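You operate a simulated robot arm through the tools that you are given. There is no shell and no other tool.

You are at the controls of a simulated robot arm. One attempt, no reset.

Task
Ready the second cell for the setter: stop, belts low, manual, feed page up.
Fine: stop first; feed key on the pendant.

The check looks at the end state, three seconds after you hand in, the way a careful person would. Anything else that was tipped, shoved, dropped, spilled or broken makes it a failure.

Robot
A 7-joint arm with a two-finger parallel gripper, fixed in place. Base frame: the origin is at the foot of the arm, x ahead of it, y to its left, z up. Units: cm, degrees, N and s.
Its first joint turns from -132.0 to 132.0 degrees. Payload 3.91 kg.
The tool frame sits at the grasp point between the pads (the TCP): z along the fingers, y along the line on which they close. The tips reach 3 cm beyond it. Largest opening 11 cm; finger width 2, thickness 1; the body of the gripper, 4.8 by 11.2 cm, starts 5.5 cm behind the TCP.
Orientation is that of the tool frame in the base frame, as [roll, pitch, yaw] about the fixed x, y, z axes, in that order (R = Rz(yaw) Ry(pitch) Rx(roll)). With the fingers straight down and closing along the base's y, the tool's x points along the base's -x, its y along +y and its z along -z.

Tools
- The arm moves only by the tool move_arm. Its argument "series" is a list of rows, each a list of 3 entries, a list of its own where there are three numbers: the shift along the tool's x, y, z in units of 50 mm (1.0 is 50 mm), then the turn, a rotation vector about the tool's x, y, z in units of 5 degrees (1.0 is 5 degrees), then the gripper command, from -1 (shut) to 1 (fully open), values between in proportion. In form: [[[x, y, z], [wx, wy, wz], hand], ...]. A call has 1 to 20 rows; each row shifts and turns the commanded pose from where the row before left it, along the tool's axes as they then stand. A call with a number of a shift or a turn outside -1 to 1 is refused whole. A row lasts 0.2 s, in which the tool goes at most 5 cm and 8.6 degrees; a call with a longer step from one row to the next is refused whole, and so is a gripper value outside its range. A pose out of reach is approached as far as the arm can. The call stops where the force on the tool passes 40 N (or 10 N more than at its start, if that is more) or the arm is blocked; 0.2 s more then pass. Each finger travels about 10.8 cm/s and halts on what it meets, pressing with about 23 N; the grip force reading is that of the motor and also rises with nothing between the fingers. The clock runs only during rows and for 0.2 s after the last one: add rows that do not move to give the fingers time. It gives the time, the measured TCP pose, the force on the tool (base axes), the opening and the grip force at its end, in the units of the frame above (readings bear some noise), with the torque about the TCP (base axes, N m) and any sound that the robot's microphone picked up.
- Cameras (640 x 400 px; columns grow to the right, rows downward): "scene" is fixed at [22.37, -49.51, 179.32]; the picture's right is [0.91, -0.42, 0.00], its down [-0.17, -0.37, -0.91] and it looks along [0.39, 0.83, -0.41] (base axes); focal length 361 px, centre (320, 200). "wrist" rides on the gripper at [7.2, 1.7, -10.3] in the tool frame; the picture's right is [-0.23, 0.97, 0.00], its down [-0.76, -0.18, -0.62] and it looks along [-0.61, -0.14, 0.78] (tool axes); focal length 222 px, centre (320, 200). There is no depth. A picture from a camera that has moved, and an enlarged one, comes with that camera's place and axes in the base frame and with its lens. The place of the scene camera against the robot may be out by one fixed shift of up to 1.2 cm in any direction.
- capture(camera): a new picture of that camera. No time passes.
- close_up(camera, box): a new picture of the part [left, top, right, bottom] of that camera's present view, enlarged. No time passes.
- close_job(): hands the job in; it is judged then, once.

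Nothing tells you positions but the pictures and the camera data. Unless the task says otherwise, let go and move clear before handing in.

The tools are called after "Request:" by a JSON object that holds its "method" and its "body". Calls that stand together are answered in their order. move_arm: Moves the arm, as the interface text tells. Its arguments: {"type":"object","properties":{"series":{"type":"array"}},"required":["series"]} The other tools are called the same way: capture (camera) takes a picture; close_up (camera, box) takes an enlarged picture of a part of a camera's view; close_job () hands the job in.

At the start:

```text
clock: 0.0
ee_pos: [66.03, 6.21, 156.62]
tool_rot: [-179.9, 0.0, 180.0]
wrist_force: [-0.8, 0.5, 0.8]
moment: [0.0, -0.01, -0.03]
finger_gap: 11.01
gripper_force: 0.1
```

scene: 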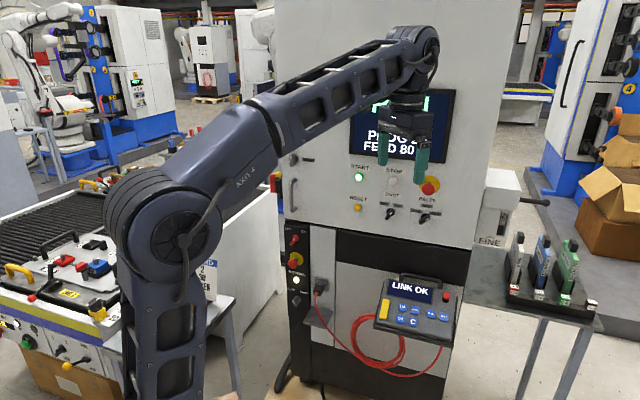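
wrist: 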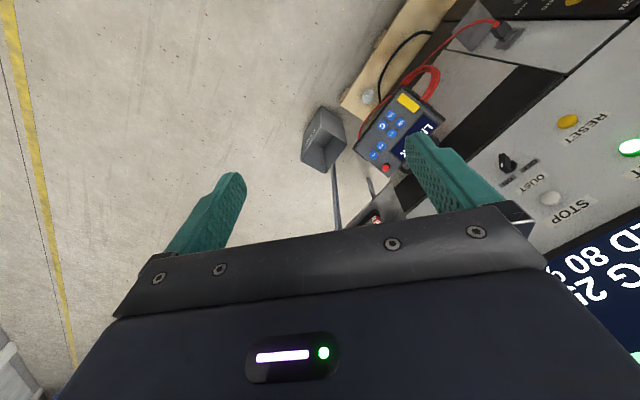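

I see a machine panel with a screen, START/STOP/RESET buttons and selector switches, a pendant on a shelf, and other panels around the room. I'll look closer before moving anything.

Request:
{"method": "close_up", "body": {"camera": "scene", "box": [330, 70, 470, 240]}}

Request:
{"method": "close_up", "body": {"camera": "scene", "box": [360, 260, 480, 350]}}

Request:
{"method": "close_up", "body": {"camera": "scene", "box": [270, 210, 350, 360]}}

Request:
{"method": "close_up", "body": {"camera": "scene", "box": [0, 220, 240, 400]}}

Request:
{"method": "close_up", "body": {"camera": "scene", "box": [470, 160, 630, 320]}}

```text
2.35 times, centred on (400, 155) of scene
camera zoom: at [22.37, -49.51, 179.32], right [0.91, -0.42, 0.0], down [-0.17, -0.37, -0.91], along [0.39, 0.83, -0.41], focal length 849 px, centre (132, 306)
```

zoom: 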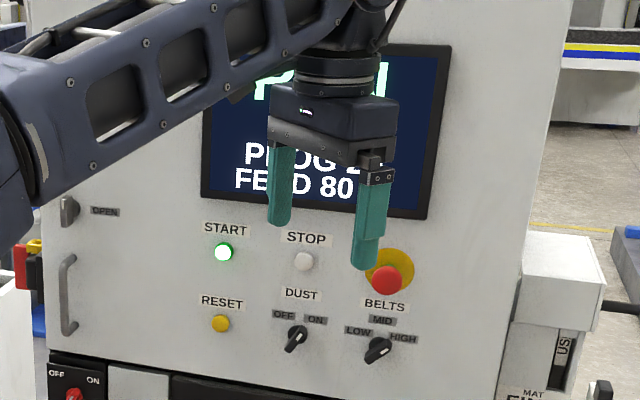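

```text
4.44 times, centred on (420, 305) of scene
camera zoom: at [22.37, -49.51, 179.32], right [0.91, -0.42, 0.0], down [-0.17, -0.37, -0.91], along [0.39, 0.83, -0.41], focal length 1604 px, centre (-124, -267)
```

zoom: 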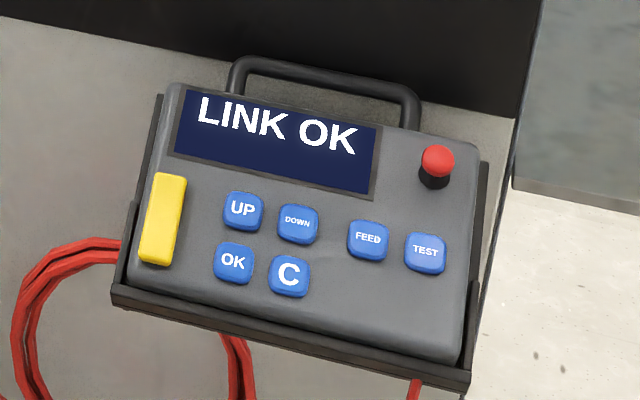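

```text
2.67 times, centred on (310, 285) of scene
camera zoom: at [22.37, -49.51, 179.32], right [0.91, -0.42, 0.0], down [-0.17, -0.37, -0.91], along [0.39, 0.83, -0.41], focal length 962 px, centre (347, -27)
```

zoom: 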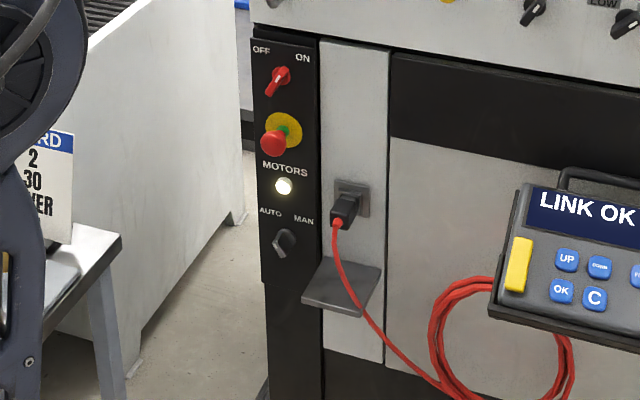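

```text
2.22 times, centred on (120, 310) of scene
camera zoom: at [22.37, -49.51, 179.32], right [0.91, -0.42, 0.0], down [-0.17, -0.37, -0.91], along [0.39, 0.83, -0.41], focal length 802 px, centre (764, -44)
```

zoom: 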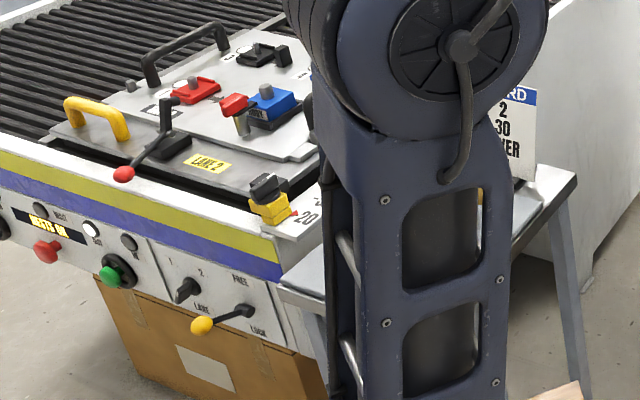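

```text
2.50 times, centred on (550, 240) of scene
camera zoom: at [22.37, -49.51, 179.32], right [0.91, -0.42, 0.0], down [-0.17, -0.37, -0.91], along [0.39, 0.83, -0.41], focal length 902 px, centre (-255, 100)
```

zoom: 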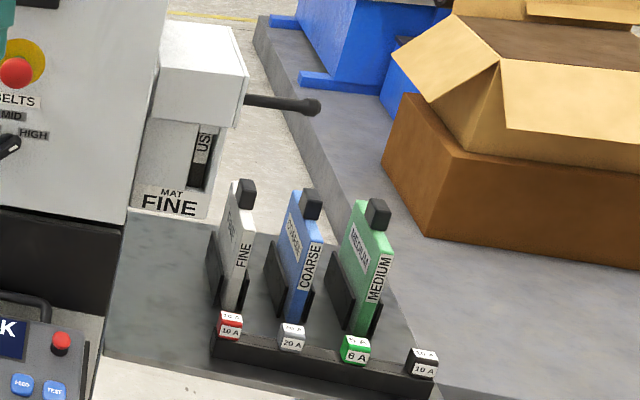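

The work cell in front of me has the STOP button, BELTS selector, AUTO/MAN selector and a pendant with a FEED key. The panel seems to face roughly toward (-0.47, -0.88), so I'll turn the tool about its axis in place first and close the fingers.

Request:
{"method": "move_arm", "body": {"series": [[[0, 0, 0], [0, 0, 1], -1], [[0, 0, 0], [0, 0, 1], -1], [[0, 0, 0], [0, 0, 1], -1], [[0, 0, 0], [0, 0, 1], -1], [[0, 0, 0], [0, 0, 1], -1], [[0, 0, 0], [0, 0, 1], -1], [[0, 0, 0], [0, 0, 1], -1], [[0, 0, 0], [0, 0, 1], -1], [[0, 0, 0], [0, 0, 1], -1], [[0, 0, 0], [0, 0, 1], -1], [[0, 0, 0], [0, 0, 1], -1], [[0, 0, 0], [0, 0, 1], -1], [[0, 0, 0], [0, 0, 1], -1], [[0, 0, 0], [0, 0, 1], -1], [[0, 0, 0], [0, 0, 1], -1], [[0, 0, 0], [0, 0, 1], -1], [[0, 0, 0], [0, 0, 1], -1], [[0, 0, 0], [0, 0, 1], -1], [[0, 0, 0], [0, 0, 0], -1]]}}

Request:
{"method": "capture", "body": {"camera": "wrist"}}

Request:
{"method": "capture", "body": {"camera": "scene"}}

```text
clock: 4.0
ee_pos: [66.27, 6.32, 156.83]
tool_rot: [-180.0, 0.0, 90.0]
wrist_force: [-0.3, -0.1, -0.3]
moment: [0.0, 0.02, 0.03]
finger_gap: 0.02
gripper_force: 22.6
```

```text
taken
camera wrist: at [67.8, 13.64, 167.11], right [0.97, -0.23, 0.0], down [-0.18, -0.76, 0.62], along [-0.14, -0.61, -0.78], focal length 222 px, centre (320, 200)
```

wrist: 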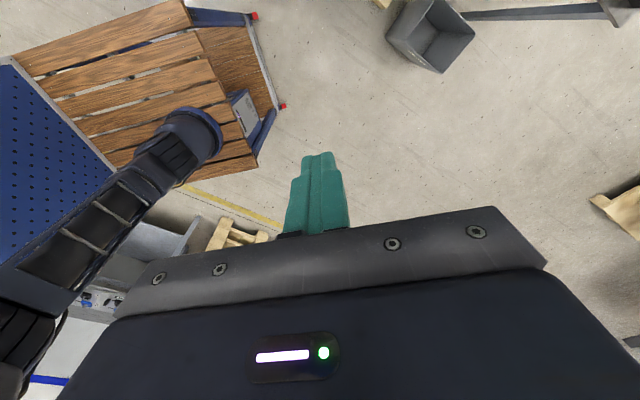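

```text
taken
```

scene: 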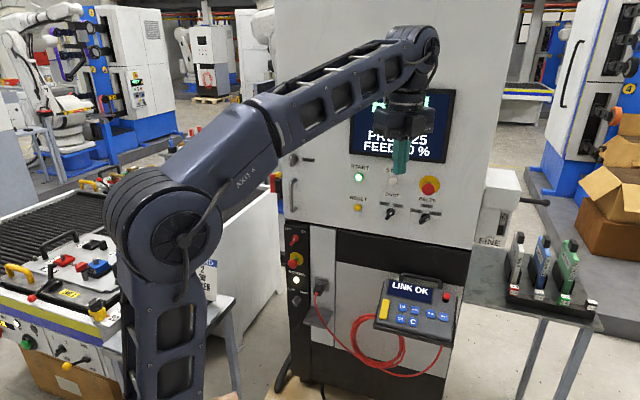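

The turn worked with no obstruction. I'll finish the yaw toward the panel and tilt the tool up to horizontal so that the camera looks at the panel from above the fingers.

Request:
{"method": "move_arm", "body": {"series": [[[0, 0, 0], [0, 0, 1], -1], [[0, 0, 0], [0, 0, 1], -1], [[0, 0, 0], [0, 0, 1], -1], [[0, 0, 0], [0, 0, 1], -1], [[0, 0, 0], [0, 0, 1], -1], [[0, 0, 0], [0, 0, 0.6], -1], [[0, 0, 0], [0, 1, 0], -1], [[0, 0, 0], [0, 1, 0], -1], [[0, 0, 0], [0, 1, 0], -1], [[0, 0, 0], [0, 1, 0], -1], [[0, 0, 0], [0, 1, 0], -1], [[0, 0, 0], [0, 1, 0], -1], [[0, 0, 0], [0, 1, 0], -1], [[0, 0, 0], [0, 1, 0], -1], [[0, 0, 0], [0, 1, 0], -1], [[0, 0, 0], [0, 1, 0], -1]]}}

Request:
{"method": "capture", "body": {"camera": "wrist"}}

Request:
{"method": "capture", "body": {"camera": "scene"}}

```text
clock: 7.4
ee_pos: [66.12, 6.38, 156.77]
tool_rot: [180.0, -50.1, 61.9]
wrist_force: [0.3, 0.3, -0.1]
moment: [-0.02, -0.01, 0.01]
finger_gap: 0.01
gripper_force: 23.3
```

```text
taken
camera wrist: at [66.1, 2.69, 168.97], right [0.79, -0.59, -0.17], down [-0.61, -0.77, -0.18], along [-0.03, 0.25, -0.97], focal length 222 px, centre (320, 200)
```

wrist: 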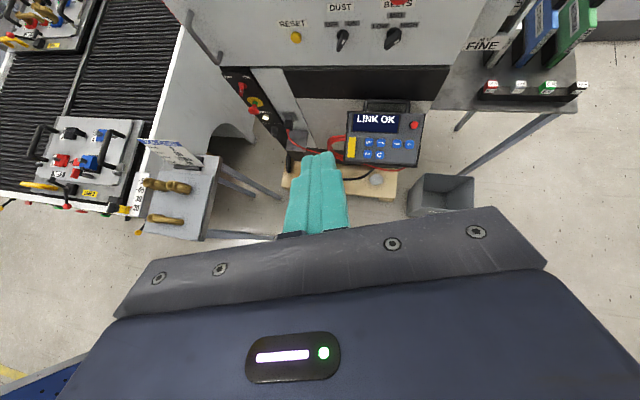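

```text
taken
```

scene: 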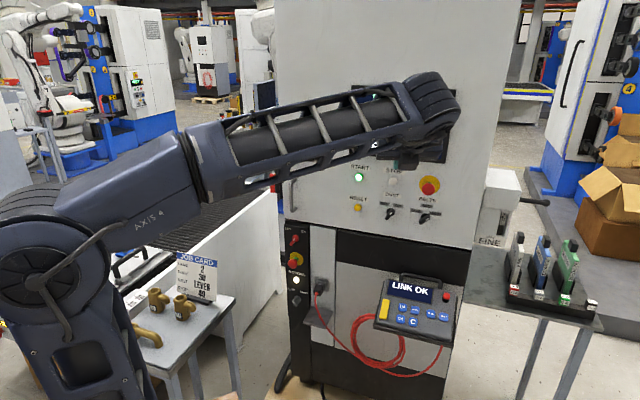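

The tilt is half done and the wrist camera now sees the panel, pendant and a job card. I'll read the card and tilt the rest of the way.

Request:
{"method": "close_up", "body": {"camera": "scene", "box": [165, 240, 235, 310]}}

Request:
{"method": "move_arm", "body": {"series": [[[0, 0, 0], [0, 1, 0], -1], [[0, 0, 0], [0, 1, 0], -1], [[0, 0, 0], [0, 1, 0], -1], [[0, 0, 0], [0, 1, 0], -1], [[0, 0, 0], [0, 1, 0], -1], [[0, 0, 0], [0, 1, 0], -1], [[0, 0, 0], [0, 1, 0], -1], [[0, 0, 0], [0, 1, 0], -1]]}}

Request:
{"method": "capture", "body": {"camera": "wrist"}}

Request:
{"method": "capture", "body": {"camera": "scene"}}

```text
5.71 times, centred on (200, 275) of scene
camera zoom: at [22.37, -49.51, 179.32], right [0.91, -0.42, 0.0], down [-0.17, -0.37, -0.91], along [0.39, 0.83, -0.41], focal length 2062 px, centre (1006, -229)
```

zoom: 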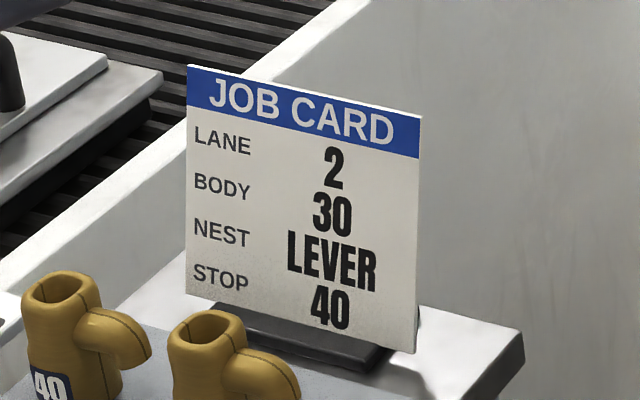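

```text
clock: 9.2
ee_pos: [66.16, 6.41, 156.69]
tool_rot: [12.5, -89.8, -130.5]
wrist_force: [0.1, -0.6, 0.9]
moment: [-0.02, -0.01, 0.01]
finger_gap: 0.0
gripper_force: 22.7
```

```text
taken
camera wrist: at [62.76, -3.54, 164.01], right [0.86, -0.46, -0.23], down [-0.45, -0.47, -0.76], along [0.24, 0.76, -0.61], focal length 222 px, centre (320, 200)
```

wrist: 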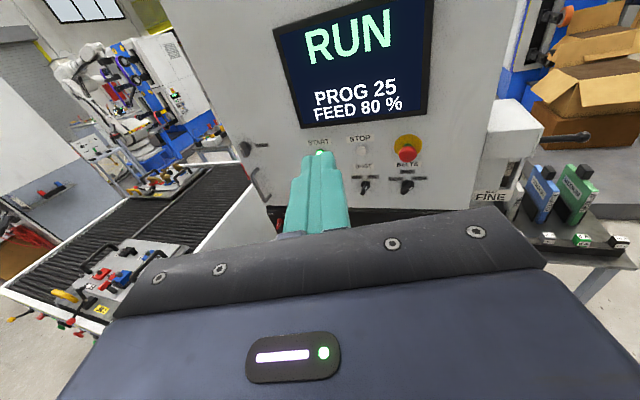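

```text
taken
```

scene: 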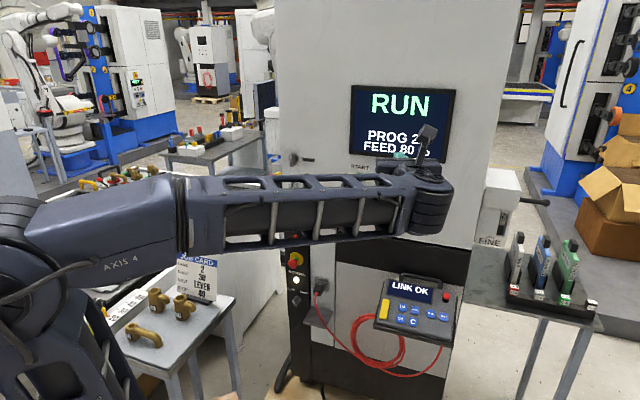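

The tool is now horizontal; the screen shows RUN, PROG 25, FEED 80 %. The job card belongs to the left conveyor line (first cell), so this belt machine is the second cell. I'll take close-ups to locate the controls.

Request:
{"method": "close_up", "body": {"camera": "wrist", "box": [300, 120, 440, 208]}}

Request:
{"method": "close_up", "body": {"camera": "wrist", "box": [230, 130, 310, 240]}}

```text
4.55 times, centred on (370, 164) of wrist
camera zoom: at [62.76, -3.54, 164.01], right [0.86, -0.46, -0.23], down [-0.45, -0.47, -0.76], along [0.24, 0.76, -0.61], focal length 1010 px, centre (93, 364)
```

zoom: 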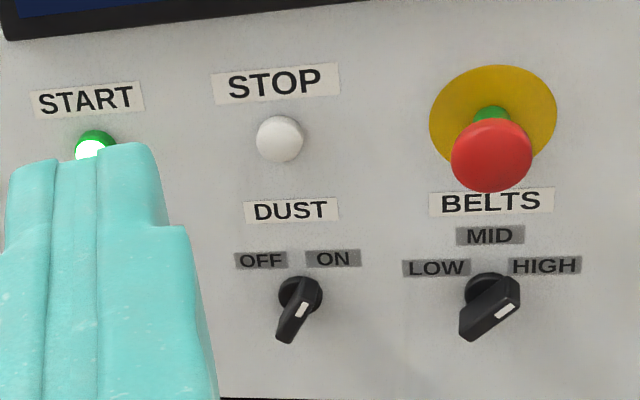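

```text
3.64 times, centred on (270, 185) of wrist
camera zoom: at [62.76, -3.54, 164.01], right [0.86, -0.46, -0.23], down [-0.45, -0.47, -0.76], along [0.24, 0.76, -0.61], focal length 808 px, centre (502, 254)
```

zoom: 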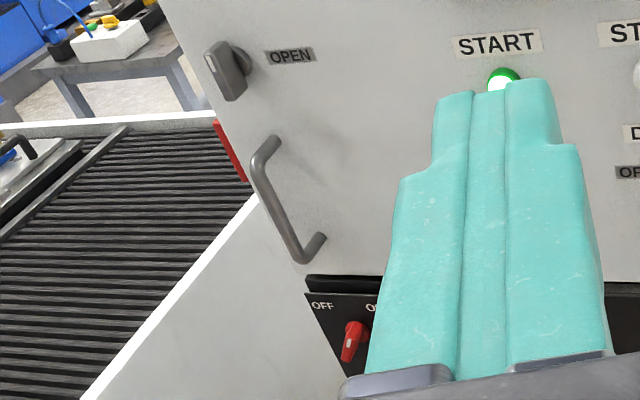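

From two views the panel plane comes out facing 45° (inward normal ≈ (0.71, 0.71)), with STOP near (93, 43.3, 135) and BELTS pointing HIGH. I'll turn the tool square to the panel and go to a standoff in front of STOP.

Request:
{"method": "move_arm", "body": {"series": [[[0, 0, 0], [-0.85, 0, 0], -1], [[0, 0, 0], [-0.85, 0, 0], -1], [[0, 0, 0], [-0.85, 0, 0], -1], [[0, 0, 0], [-0.85, 0, 0], -1], [[-0.54, -0.18, 0.6], [0, 0, 0], -1], [[-0.54, -0.18, 0.6], [0, 0, 0], -1], [[-0.54, -0.18, 0.6], [0, 0, 0], -1], [[-0.54, -0.18, 0.6], [0, 0, 0], -1], [[-0.54, -0.18, 0.6], [0, 0, 0], -1], [[-0.54, -0.18, 0.6], [0, 0, 0], -1], [[-0.54, -0.18, 0.6], [0, 0, 0], -1], [[-0.54, -0.18, 0.6], [0, 0, 0], -1], [[0, 0, 0], [0, 0, 0], -1]]}}

Request:
{"method": "capture", "body": {"camera": "wrist"}}

Request:
{"method": "capture", "body": {"camera": "scene"}}

```text
clock: 12.0
ee_pos: [77.96, 28.43, 135.17]
tool_rot: [-150.1, -90.0, 15.0]
wrist_force: [-0.3, 0.1, -0.7]
moment: [0.0, 0.04, -0.02]
finger_gap: 0.01
gripper_force: 23.1
```

```text
taken
camera wrist: at [71.82, 19.92, 142.41], right [0.69, -0.69, -0.23], down [-0.57, -0.32, -0.76], along [0.45, 0.65, -0.61], focal length 222 px, centre (320, 200)
```

wrist: 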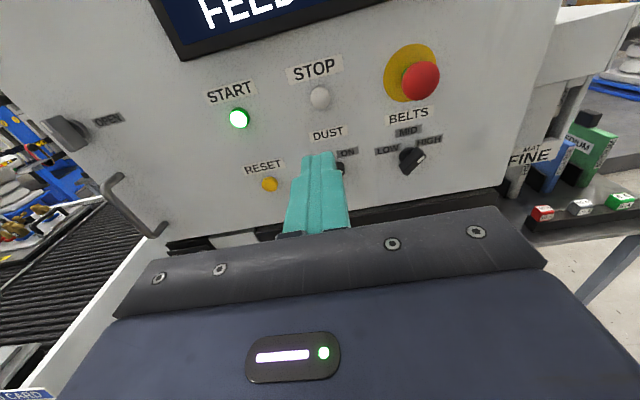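

```text
taken
```

scene: 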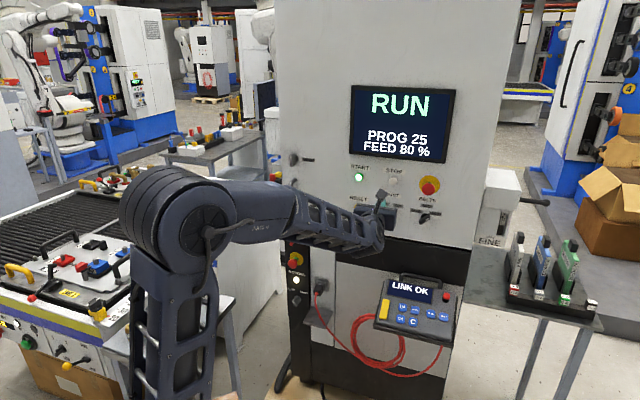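

The tool is square to the panel, with STOP about 21 cm straight ahead and 0.4 cm below the tool axis. I'll go most of the way and check alignment.

Request:
{"method": "move_arm", "body": {"series": [[[-0.08, 0, 0.7], [0, 0, 0], -1], [[0, 0, 0.7], [0, 0, 0], -1], [[0, 0, 0.7], [0, 0, 0], -1], [[0, 0, 0.7], [0, 0, 0], -1], [[0, 0, 0], [0, 0, 0], -1]]}}

Request:
{"method": "capture", "body": {"camera": "wrist"}}

Request:
{"method": "capture", "body": {"camera": "scene"}}

```text
clock: 13.2
ee_pos: [88.0, 38.32, 134.61]
tool_rot: [65.9, -90.0, 159.3]
wrist_force: [0.3, 0.5, 0.6]
moment: [0.0, -0.01, -0.01]
finger_gap: 0.0
gripper_force: 23.3
```

```text
taken
camera wrist: at [81.77, 29.81, 142.01], right [0.69, -0.69, -0.23], down [-0.57, -0.32, -0.76], along [0.45, 0.65, -0.61], focal length 222 px, centre (320, 200)
```

wrist: 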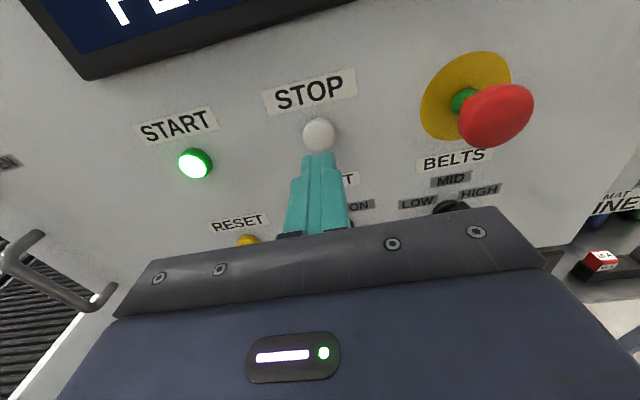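

```text
taken
```

scene: 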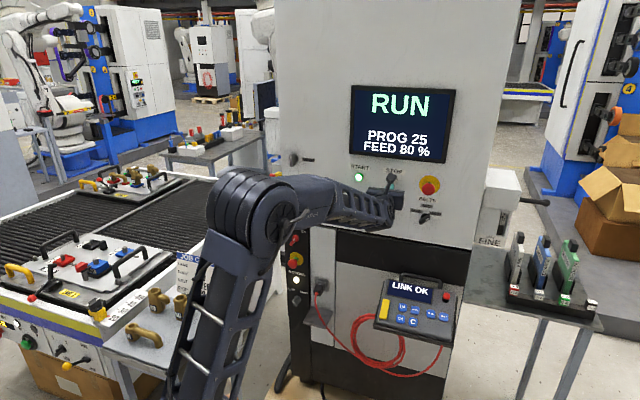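

The fingertip is lined up with STOP, about 4 cm away. I'll close in gently in small steps.

Request:
{"method": "move_arm", "body": {"series": [[[0.05, 0.02, 0.3], [0, 0, 0], -1], [[0, 0, 0.3], [0, 0, 0], -1], [[0, 0, 0.05], [0, 0, 0], -1], [[0, 0, 0.05], [0, 0, 0], -1], [[0, 0, 0.05], [0, 0, 0], -1], [[0, 0, 0.05], [0, 0, 0], -1], [[0, 0, 0.05], [0, 0, 0], -1], [[0, 0, 0], [0, 0, 0], -1]]}}

Request:
{"method": "capture", "body": {"camera": "wrist"}}

Request:
{"method": "capture", "body": {"camera": "scene"}}

```text
clock: 15.0
ee_pos: [90.95, 41.21, 134.9]
tool_rot: [-122.5, -90.0, -12.7]
wrist_force: [0.2, -0.6, 0.1]
moment: [0.01, -0.01, 0.01]
finger_gap: 0.0
gripper_force: 23.4
```

```text
taken
camera wrist: at [84.86, 32.81, 142.27], right [0.69, -0.69, -0.23], down [-0.57, -0.32, -0.76], along [0.45, 0.65, -0.61], focal length 222 px, centre (320, 200)
```

wrist: 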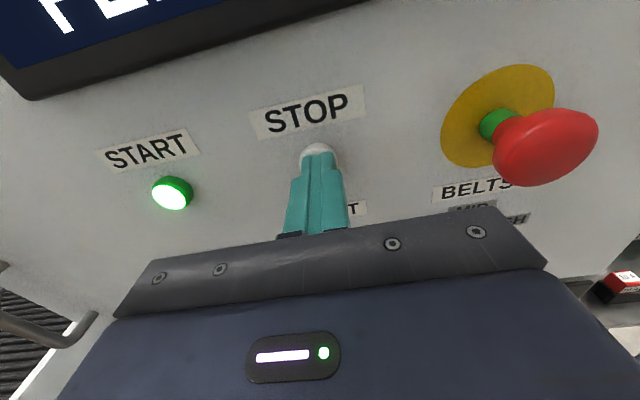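

```text
taken
```

scene: 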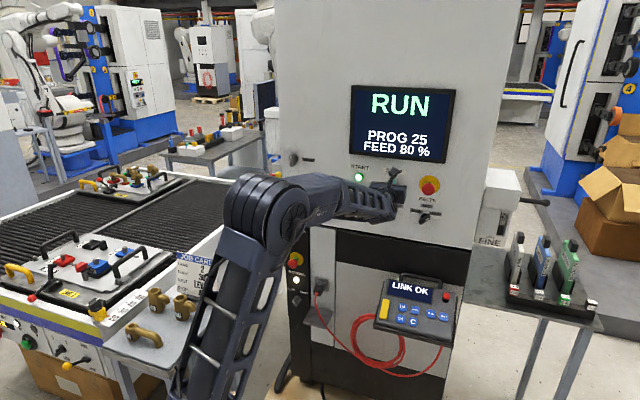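

No contact yet, and the tip still covers the STOP button squarely. I'll keep creeping forward.

Request:
{"method": "move_arm", "body": {"series": [[[0, 0, 0.05], [0, 0, 0], -1], [[0, 0, 0.05], [0, 0, 0], -1], [[0, 0, 0.05], [0, 0, 0], -1], [[0, 0, 0.05], [0, 0, 0], -1], [[0, 0, 0], [0, 0, 0], -1]]}}

Request:
{"method": "capture", "body": {"camera": "scene"}}

Request:
{"method": "capture", "body": {"camera": "wrist"}}

```text
clock: 16.2
ee_pos: [91.59, 41.99, 134.77]
tool_rot: [13.7, -89.8, -148.7]
wrist_force: [-8.7, -9.2, -4.5]
moment: [-0.14, 0.12, 0.09]
finger_gap: 0.0
gripper_force: 22.5
heard: click
```

```text
taken
```

scene: 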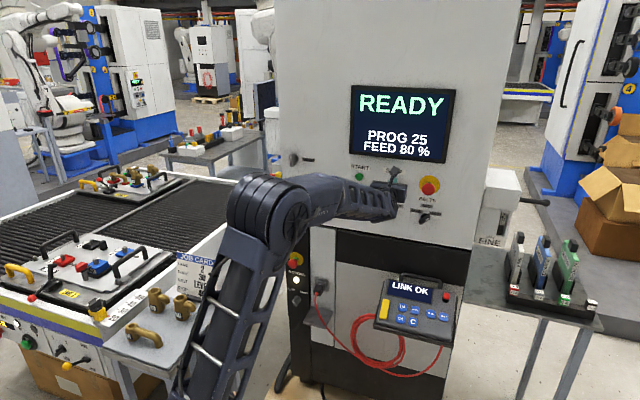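

```text
taken
camera wrist: at [85.56, 33.45, 142.22], right [0.69, -0.69, -0.23], down [-0.57, -0.32, -0.76], along [0.45, 0.65, -0.61], focal length 222 px, centre (320, 200)
```

wrist: 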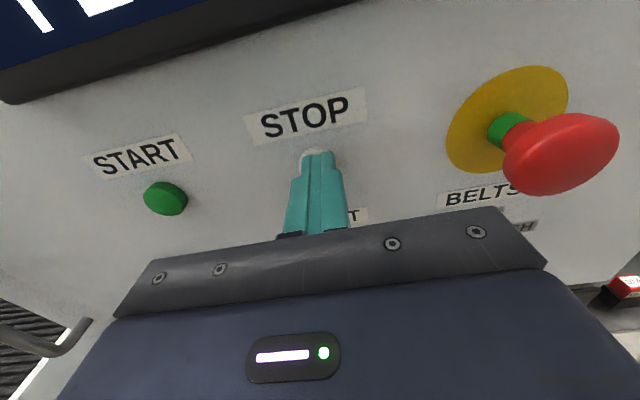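

STOP clicked and the screen shows READY with START dark. Next I'll back off and look at the BELTS selector from closer.

Request:
{"method": "move_arm", "body": {"series": [[[0, 0, -0.6], [0, 0, 0], -1], [[0, 0, -0.8], [0, 0, 0], -1], [[0, 0, -0.9], [0, 0, 0], -1], [[-0.2, 0.7, -0.2], [0, 0, 0], -1], [[-0.4, 0.7, 0], [0, 0, 0], -1], [[-0.4, 0.7, 0], [0, 0, 0], -1], [[0, 0, 0], [0, 0, 0], -1]]}}

Request:
{"method": "capture", "body": {"camera": "wrist"}}

Request:
{"method": "close_up", "body": {"camera": "wrist", "box": [260, 80, 440, 200]}}

Request:
{"method": "close_up", "body": {"camera": "scene", "box": [340, 150, 480, 240]}}

```text
clock: 17.8
ee_pos: [90.33, 25.63, 130.12]
tool_rot: [-150.9, -90.0, 15.8]
wrist_force: [-0.2, -0.4, 0.2]
moment: [0.02, 0.02, 0.01]
finger_gap: 0.02
gripper_force: 23.1
```

```text
taken
camera wrist: at [84.15, 17.16, 137.29], right [0.69, -0.69, -0.23], down [-0.57, -0.32, -0.76], along [0.45, 0.65, -0.61], focal length 222 px, centre (320, 200)
```

wrist: 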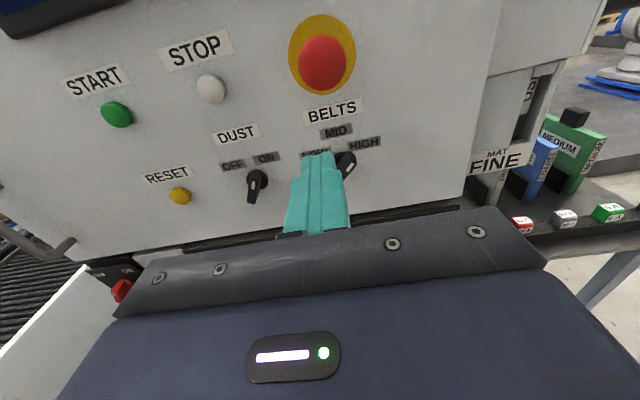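

```text
3.33 times, centred on (350, 140) of wrist
camera zoom: at [84.15, 17.16, 137.29], right [0.69, -0.69, -0.23], down [-0.57, -0.32, -0.76], along [0.45, 0.65, -0.61], focal length 740 px, centre (220, 400)
```

zoom: 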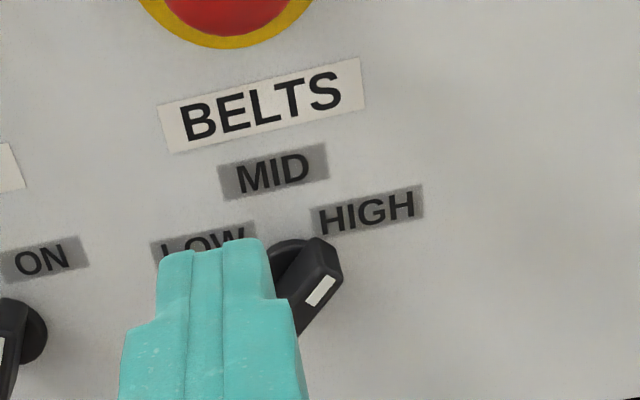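

```text
4.44 times, centred on (410, 195) of scene
camera zoom: at [22.37, -49.51, 179.32], right [0.91, -0.42, 0.0], down [-0.17, -0.37, -0.91], along [0.39, 0.83, -0.41], focal length 1604 px, centre (-80, 222)
```

zoom: 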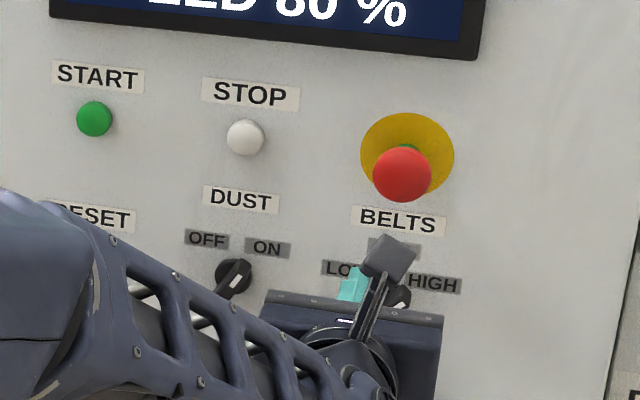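

The fingertips hide the selector, so I'll shift left and up slightly to see it clearly.

Request:
{"method": "move_arm", "body": {"series": [[[0.3, -0.6, 0], [0, 0, 0], 0], [[0.3, -0.4, 0], [0, 0, 0], 0], [[0, 0, 0], [0, 0, 0], 0]]}}

Request:
{"method": "capture", "body": {"camera": "wrist"}}

Request:
{"method": "close_up", "body": {"camera": "wrist", "box": [340, 100, 500, 210]}}

```text
clock: 18.6
ee_pos: [86.84, 29.14, 133.04]
tool_rot: [111.8, -89.9, 113.2]
wrist_force: [-0.6, 0.1, 0.6]
moment: [-0.03, 0.03, 0.0]
finger_gap: 5.52
gripper_force: 0.0
```

```text
taken
camera wrist: at [80.67, 20.76, 140.28], right [0.69, -0.69, -0.23], down [-0.57, -0.32, -0.76], along [0.45, 0.65, -0.61], focal length 222 px, centre (320, 200)
```

wrist: 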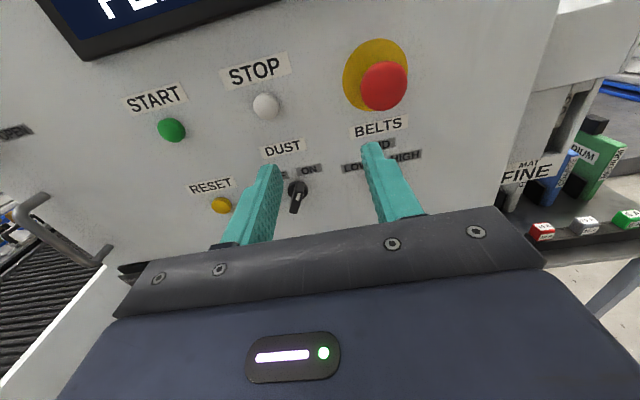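

```text
3.64 times, centred on (420, 155) of wrist
camera zoom: at [80.67, 20.76, 140.28], right [0.69, -0.69, -0.23], down [-0.57, -0.32, -0.76], along [0.45, 0.65, -0.61], focal length 808 px, centre (-44, 364)
```

zoom: 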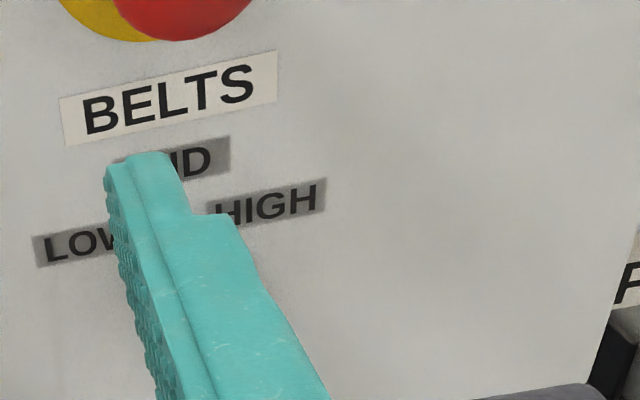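

With the fingers open, centring on BELTS will let me see the knob between them. I'll shift right about 6 cm.

Request:
{"method": "move_arm", "body": {"series": [[[0, 0.61, 0], [0, 0, 0], 0.3], [[0, 0.61, 0], [0, 0, 0], 0.3], [[0, 0, 0], [0, 0, 0], 0.3]]}}

Request:
{"method": "capture", "body": {"camera": "wrist"}}

Request:
{"method": "close_up", "body": {"camera": "wrist", "box": [260, 120, 400, 208]}}

```text
clock: 19.4
ee_pos: [91.09, 24.9, 132.96]
tool_rot: [123.8, -90.0, 101.1]
wrist_force: [-0.1, -0.3, 0.4]
moment: [0.02, -0.01, 0.01]
finger_gap: 7.18
gripper_force: 0.1
```

```text
taken
camera wrist: at [84.95, 16.45, 140.31], right [0.69, -0.69, -0.23], down [-0.57, -0.32, -0.76], along [0.45, 0.65, -0.61], focal length 222 px, centre (320, 200)
```

wrist: 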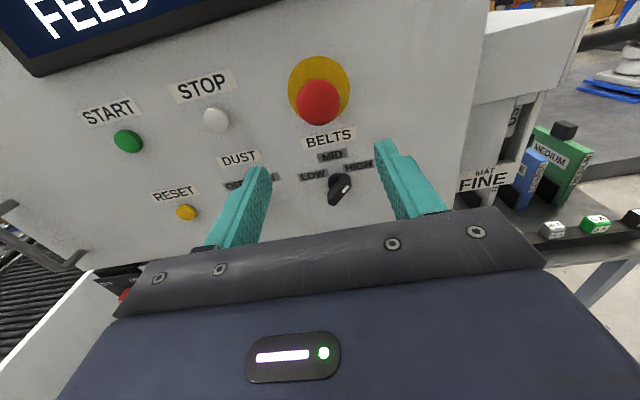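

```text
4.55 times, centred on (330, 164) of wrist
camera zoom: at [84.95, 16.45, 140.31], right [0.69, -0.69, -0.23], down [-0.57, -0.32, -0.76], along [0.45, 0.65, -0.61], focal length 1010 px, centre (274, 364)
```

zoom: 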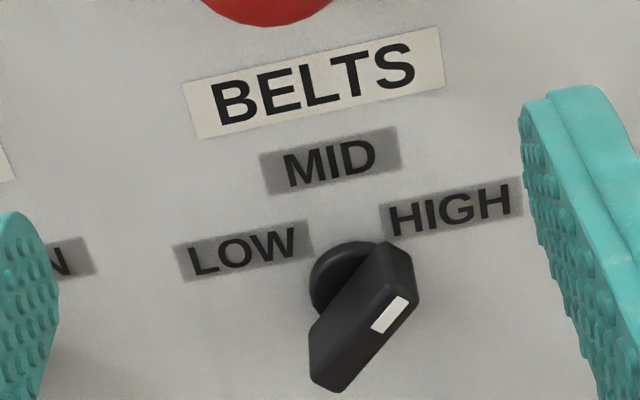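

BELTS is a bar knob with its mark toward HIGH, about 40–45° right of vertical. I'll move down level with it at standoff and roll the tool +45° so the fingers straddle the bar.

Request:
{"method": "move_arm", "body": {"series": [[[-0.65, 0, 0], [0, 0, 0], 0.0], [[-0.65, 0, 0], [0, 0, 0], 0.0], [[-0.65, 0, 0], [0, 0, 0], 0.0], [[0, 0, 0], [0, 0, 1], 0.0], [[0, 0, 0], [0, 0, 1], 0.0], [[0, 0, 0], [0, 0, 1], 0.0], [[0, 0, 0], [0, 0, 1], 0.0], [[0, 0, 0], [0, 0, 1], 0.0], [[0, 0, 0], [0, 0, 1], 0.0], [[0, 0, 0], [0, 0, 1], 0.0], [[0, 0, 0], [0, 0, 1], 0.0], [[0, 0, 0], [0, 0, 1], 0.0], [[0, 0, 0], [0, 0, 0], 0.0]]}}

Request:
{"method": "capture", "body": {"camera": "wrist"}}

Request:
{"method": "close_up", "body": {"camera": "wrist", "box": [240, 80, 400, 180]}}

Request:
{"method": "capture", "body": {"camera": "scene"}}

```text
clock: 22.2
ee_pos: [91.16, 24.92, 123.26]
tool_rot: [-90.0, -44.9, -44.9]
wrist_force: [0.1, -0.1, -0.1]
moment: [0.03, 0.0, 0.0]
finger_gap: 5.53
gripper_force: 0.0
```

```text
taken
camera wrist: at [88.21, 13.2, 127.17], right [0.37, -0.37, -0.85], down [-0.91, 0.03, -0.41], along [0.18, 0.93, -0.33], focal length 222 px, centre (320, 200)
```

wrist: 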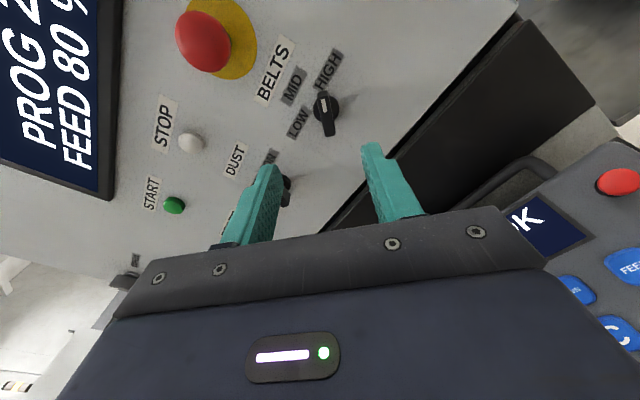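

```text
4.00 times, centred on (320, 130) of wrist
camera zoom: at [88.21, 13.2, 127.17], right [0.37, -0.37, -0.85], down [-0.91, 0.03, -0.41], along [0.18, 0.93, -0.33], focal length 888 px, centre (320, 480)
```

zoom: 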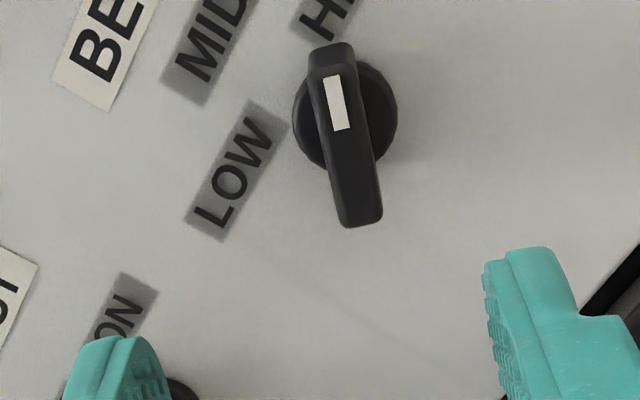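

```text
taken
```

scene: 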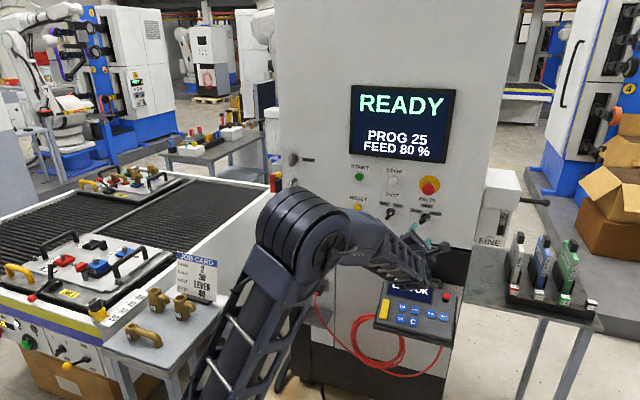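

The bar lies almost exactly along the rolled fingers' plane. I'll shift onto its axis and approach to just before it.

Request:
{"method": "move_arm", "body": {"series": [[[-0.08, 0.14, 0], [0, 0, 0], 0.0], [[0, 0, 0.6], [0, 0, 0], 0.0], [[0, 0, 0.6], [0, 0, 0], 0.0], [[0, 0, 0.5], [0, 0, 0], 0.0], [[0, 0, 0], [0, 0, 0], 0.0]]}}

Request:
{"method": "capture", "body": {"camera": "wrist"}}

Request:
{"method": "close_up", "body": {"camera": "wrist", "box": [240, 100, 400, 200]}}

```text
clock: 23.4
ee_pos: [97.26, 30.76, 122.35]
tool_rot: [-90.1, -45.0, -45.0]
wrist_force: [0.8, -0.1, 0.7]
moment: [0.03, 0.0, 0.0]
finger_gap: 5.51
gripper_force: 0.1
```

```text
taken
camera wrist: at [94.38, 19.07, 126.4], right [0.37, -0.37, -0.85], down [-0.91, 0.03, -0.41], along [0.18, 0.93, -0.33], focal length 222 px, centre (320, 200)
```

wrist: 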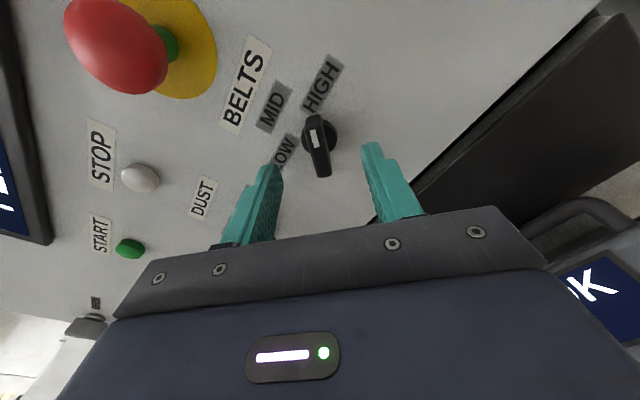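

```text
4.00 times, centred on (320, 150) of wrist
camera zoom: at [94.38, 19.07, 126.4], right [0.37, -0.37, -0.85], down [-0.91, 0.03, -0.41], along [0.18, 0.93, -0.33], focal length 888 px, centre (320, 400)
```

zoom: 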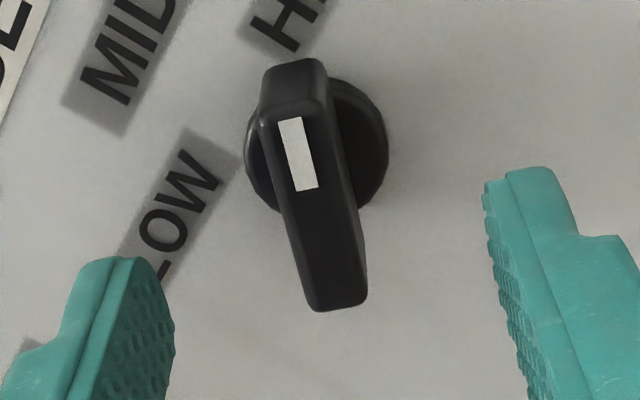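

Alignment is within a millimetre or two. I'll advance so the pads straddle the bar, then close on it.

Request:
{"method": "move_arm", "body": {"series": [[[0, 0, 0.3], [0, 0, 0], 0.0], [[0, 0, 0.2], [0, 0, 0], 0.0], [[0, 0, 0.1], [0, 0, 0], 0.0], [[0, 0, 0.06], [0, 0, 0], 0.0], [[0, 0, 0], [0, 0, 0], -0.4], [[0, 0, 0], [0, 0, 0], -0.7], [[0, 0, 0], [0, 0, 0], -0.85], [[0, 0, 0], [0, 0, 0], -0.85]]}}

Request:
{"method": "capture", "body": {"camera": "wrist"}}

Request:
{"method": "close_up", "body": {"camera": "wrist", "box": [240, 100, 400, 200]}}

```text
clock: 25.2
ee_pos: [99.58, 33.29, 122.53]
tool_rot: [-89.8, -45.0, -44.9]
wrist_force: [-1.7, 3.4, 4.5]
moment: [-0.14, 0.15, 0.13]
finger_gap: 1.25
gripper_force: 45.1
```

```text
taken
camera wrist: at [96.65, 21.42, 126.44], right [0.37, -0.37, -0.85], down [-0.91, 0.03, -0.41], along [0.18, 0.93, -0.33], focal length 222 px, centre (320, 200)
```

wrist: 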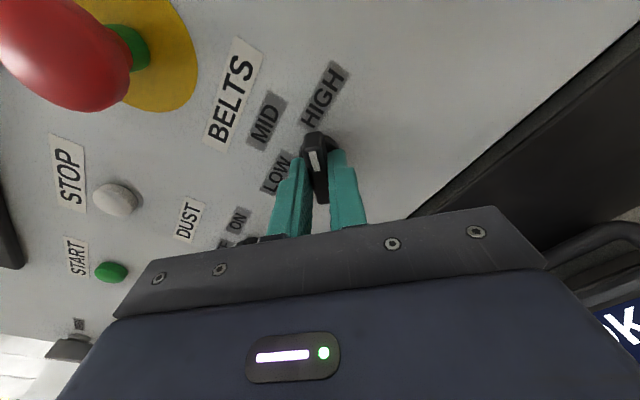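

```text
4.00 times, centred on (320, 150) of wrist
camera zoom: at [96.65, 21.42, 126.44], right [0.37, -0.37, -0.85], down [-0.91, 0.03, -0.41], along [0.18, 0.93, -0.33], focal length 888 px, centre (320, 400)
```

zoom: 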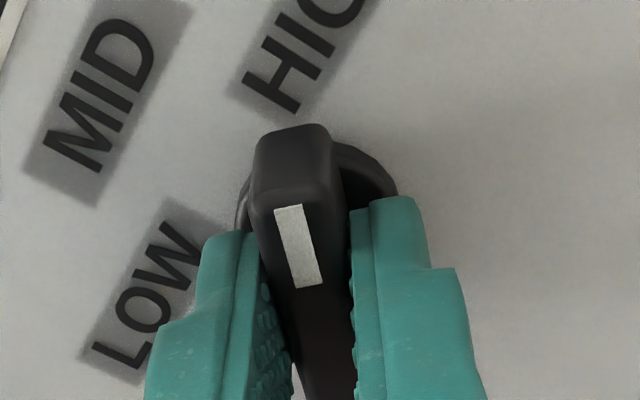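

The pads hold the bar (gap 1.25 cm). I'll turn it counter‑clockwise 45° first, toward MID, and check.

Request:
{"method": "move_arm", "body": {"series": [[[0, 0, 0], [0, 0, -1], -0.85], [[0, 0, 0], [0, 0, -1], -0.85], [[0, 0, 0], [0, 0, -1], -0.85], [[0, 0, 0], [0, 0, -1], -0.85], [[0, 0, 0], [0, 0, -1], -0.85], [[0, 0, 0], [0, 0, -1], -0.85], [[0, 0, 0], [0, 0, -1], -0.85], [[0, 0, 0], [0, 0, -1], -0.85], [[0, 0, 0], [0, 0, -1], -0.85]]}}

Request:
{"method": "capture", "body": {"camera": "wrist"}}

Request:
{"method": "close_up", "body": {"camera": "wrist", "box": [240, 100, 400, 200]}}

```text
clock: 27.2
ee_pos: [99.5, 33.03, 122.53]
tool_rot: [78.6, -89.9, 146.4]
wrist_force: [-2.3, 6.0, 6.7]
moment: [-0.48, 0.52, 0.12]
finger_gap: 1.24
gripper_force: 45.0
```

```text
taken
camera wrist: at [93.39, 24.67, 129.75], right [0.69, -0.69, -0.23], down [-0.57, -0.32, -0.76], along [0.45, 0.65, -0.61], focal length 222 px, centre (320, 200)
```

wrist: 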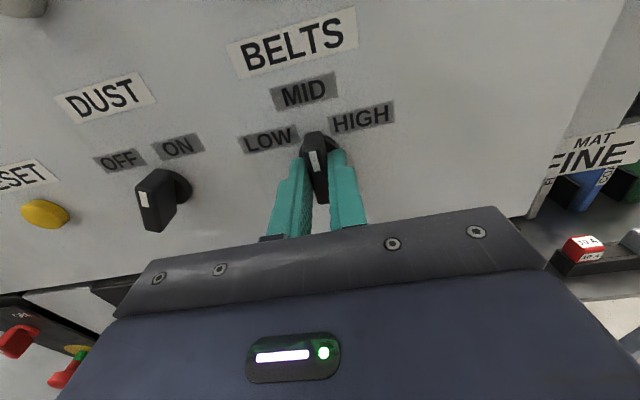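

```text
4.00 times, centred on (320, 150) of wrist
camera zoom: at [93.39, 24.67, 129.75], right [0.69, -0.69, -0.23], down [-0.57, -0.32, -0.76], along [0.45, 0.65, -0.61], focal length 888 px, centre (320, 400)
```

zoom: 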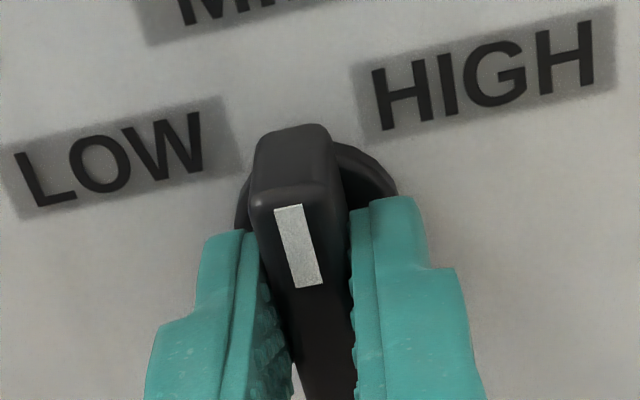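

The knob follows smoothly and is now at MID. I'll turn another 45° to LOW, plus a couple of degrees to seat it.

Request:
{"method": "move_arm", "body": {"series": [[[0, 0, 0], [0, 0, -1], -0.85], [[0, 0, 0], [0, 0, -1], -0.85], [[0, 0, 0], [0, 0, -1], -0.85], [[0, 0, 0], [0, 0, -1], -0.85], [[0, 0, 0], [0, 0, -1], -0.85], [[0, 0, 0], [0, 0, -1], -0.85], [[0, 0, 0], [0, 0, -1], -0.85], [[0, 0, 0], [0, 0, -1], -0.85], [[0, 0, 0], [0, 0, -1], -0.85], [[0, 0, 0], [0, 0, 0], -0.85]]}}

Request:
{"method": "capture", "body": {"camera": "wrist"}}

Request:
{"method": "close_up", "body": {"camera": "wrist", "box": [240, 100, 400, 200]}}

```text
clock: 29.4
ee_pos: [99.57, 33.15, 122.58]
tool_rot: [89.9, -44.9, 135.1]
wrist_force: [6.6, 3.7, 9.6]
moment: [0.47, -0.44, 0.61]
finger_gap: 1.24
gripper_force: 44.7
```

```text
taken
camera wrist: at [89.43, 28.59, 128.82], right [0.6, -0.6, 0.53], down [-0.15, -0.73, -0.66], along [0.79, 0.32, -0.53], focal length 222 px, centre (320, 200)
```

wrist: 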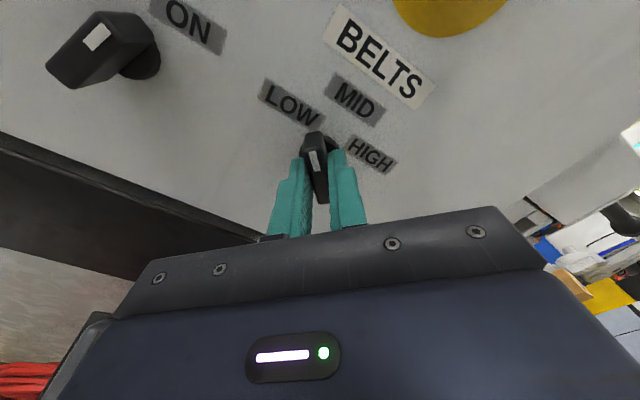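

```text
4.00 times, centred on (320, 150) of wrist
camera zoom: at [89.43, 28.59, 128.82], right [0.6, -0.6, 0.53], down [-0.15, -0.73, -0.66], along [0.79, 0.32, -0.53], focal length 888 px, centre (320, 400)
```

zoom: 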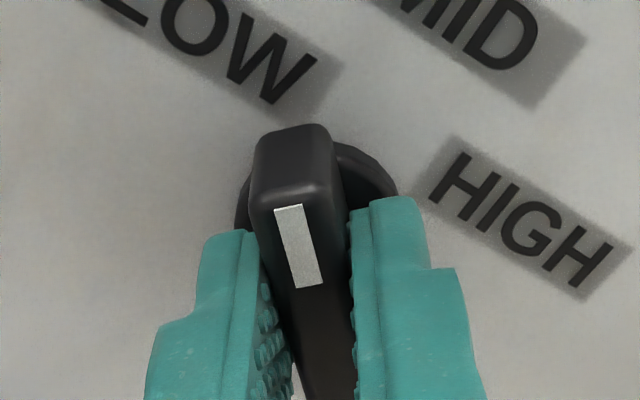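

BELTS now points at LOW. I'll release, back straight out, and level the tool again.

Request:
{"method": "move_arm", "body": {"series": [[[0, 0, 0], [0, 0, 0], -0.5], [[0, 0, 0], [0, 0, 0], 0.0], [[0, 0, 0], [0, 0, 0], 0.0], [[0, 0, -0.4], [0, 0, 0], 0.0], [[0, 0, -0.7], [0, 0, 0], 0.0], [[0, 0, -0.7], [0, 0, 0], 0.0], [[0, 0, -0.7], [0, 0, 0], 0.0], [[0, 0, 0], [0, 0, 1], 0], [[0, 0, 0], [0, 0, 1], 0], [[0, 0, 0], [0, 0, 1], 0], [[0, 0, 0], [0, 0, 1], 0], [[0, 0, 0], [0, 0, 1], 0], [[0, 0, 0], [0, 0, 1], 0], [[0, 0, 0], [0, 0, 1], 0], [[0, 0, 0], [0, 0, 1], 0], [[0, 0, 0], [0, 0, 1], 0], [[0, 0, 0], [0, 0, 0], 0]]}}

Request:
{"method": "capture", "body": {"camera": "wrist"}}

Request:
{"method": "capture", "body": {"camera": "scene"}}

```text
clock: 33.0
ee_pos: [90.72, 24.34, 122.44]
tool_rot: [-87.3, -89.9, -47.5]
wrist_force: [0.1, -0.7, -0.6]
moment: [-0.02, -0.04, 0.01]
finger_gap: 5.5
gripper_force: 0.0
```

```text
taken
camera wrist: at [84.59, 15.81, 129.73], right [0.69, -0.69, -0.23], down [-0.57, -0.31, -0.76], along [0.45, 0.65, -0.61], focal length 222 px, centre (320, 200)
```

wrist: 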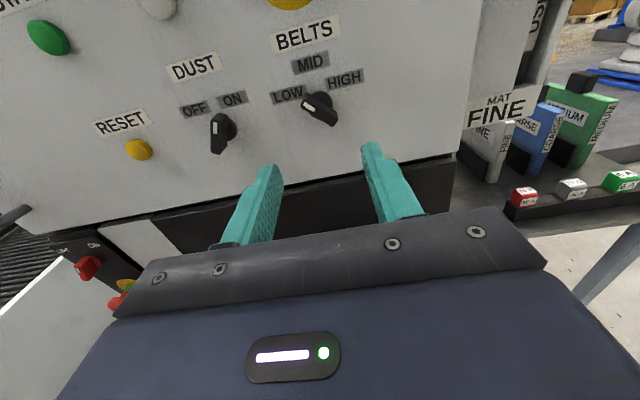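

```text
taken
```

scene: 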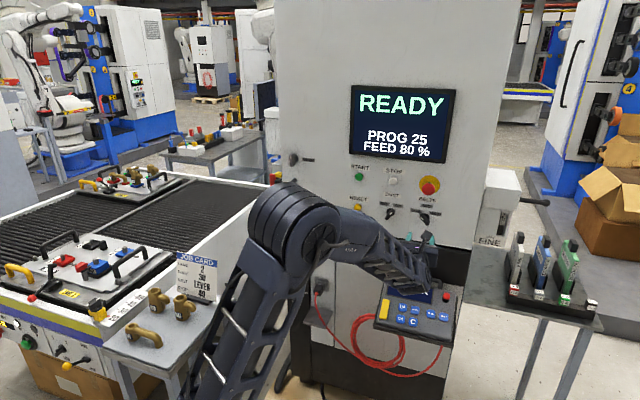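

BELTS stays at LOW after release. Next I'll move back and left in stages toward the black strip with the AUTO/MAN selector, watching elbow clearance over the side table.

Request:
{"method": "move_arm", "body": {"series": [[[0, -0.3, -0.6], [0, 0, 0], 0], [[0, -0.6, -0.6], [0, 0, 0], 0], [[0, -0.7, -0.4], [0, 0, 0], 0], [[0, -0.8, -0.2], [0, 0, 0], 0], [[0, -0.8, 0], [0, 0, 0], 0], [[0, -0.8, 0], [0, 0, 0], 0], [[0, 0, 0], [0, 0, 0], 0]]}}

Request:
{"method": "capture", "body": {"camera": "wrist"}}

Request:
{"method": "capture", "body": {"camera": "scene"}}

```text
clock: 34.6
ee_pos: [70.17, 31.92, 122.4]
tool_rot: [-39.0, -90.0, -95.9]
wrist_force: [-0.4, 0.4, 0.6]
moment: [0.04, 0.0, 0.0]
finger_gap: 5.49
gripper_force: 0.1
```

```text
taken
camera wrist: at [64.05, 23.55, 129.71], right [0.69, -0.69, -0.23], down [-0.57, -0.32, -0.76], along [0.45, 0.65, -0.61], focal length 222 px, centre (320, 200)
```

wrist: 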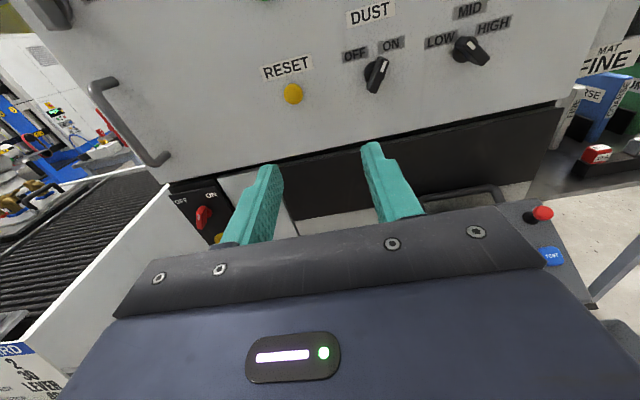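

```text
taken
```

scene: 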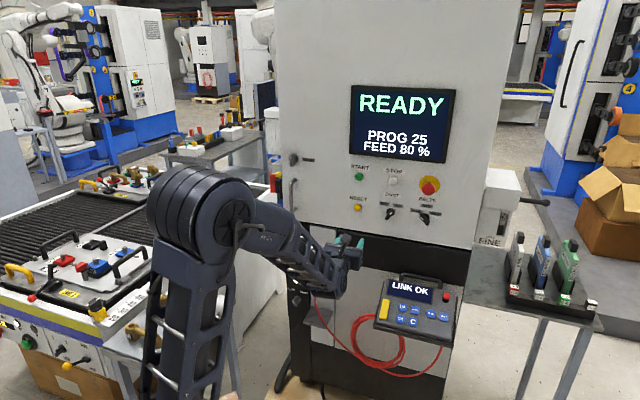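

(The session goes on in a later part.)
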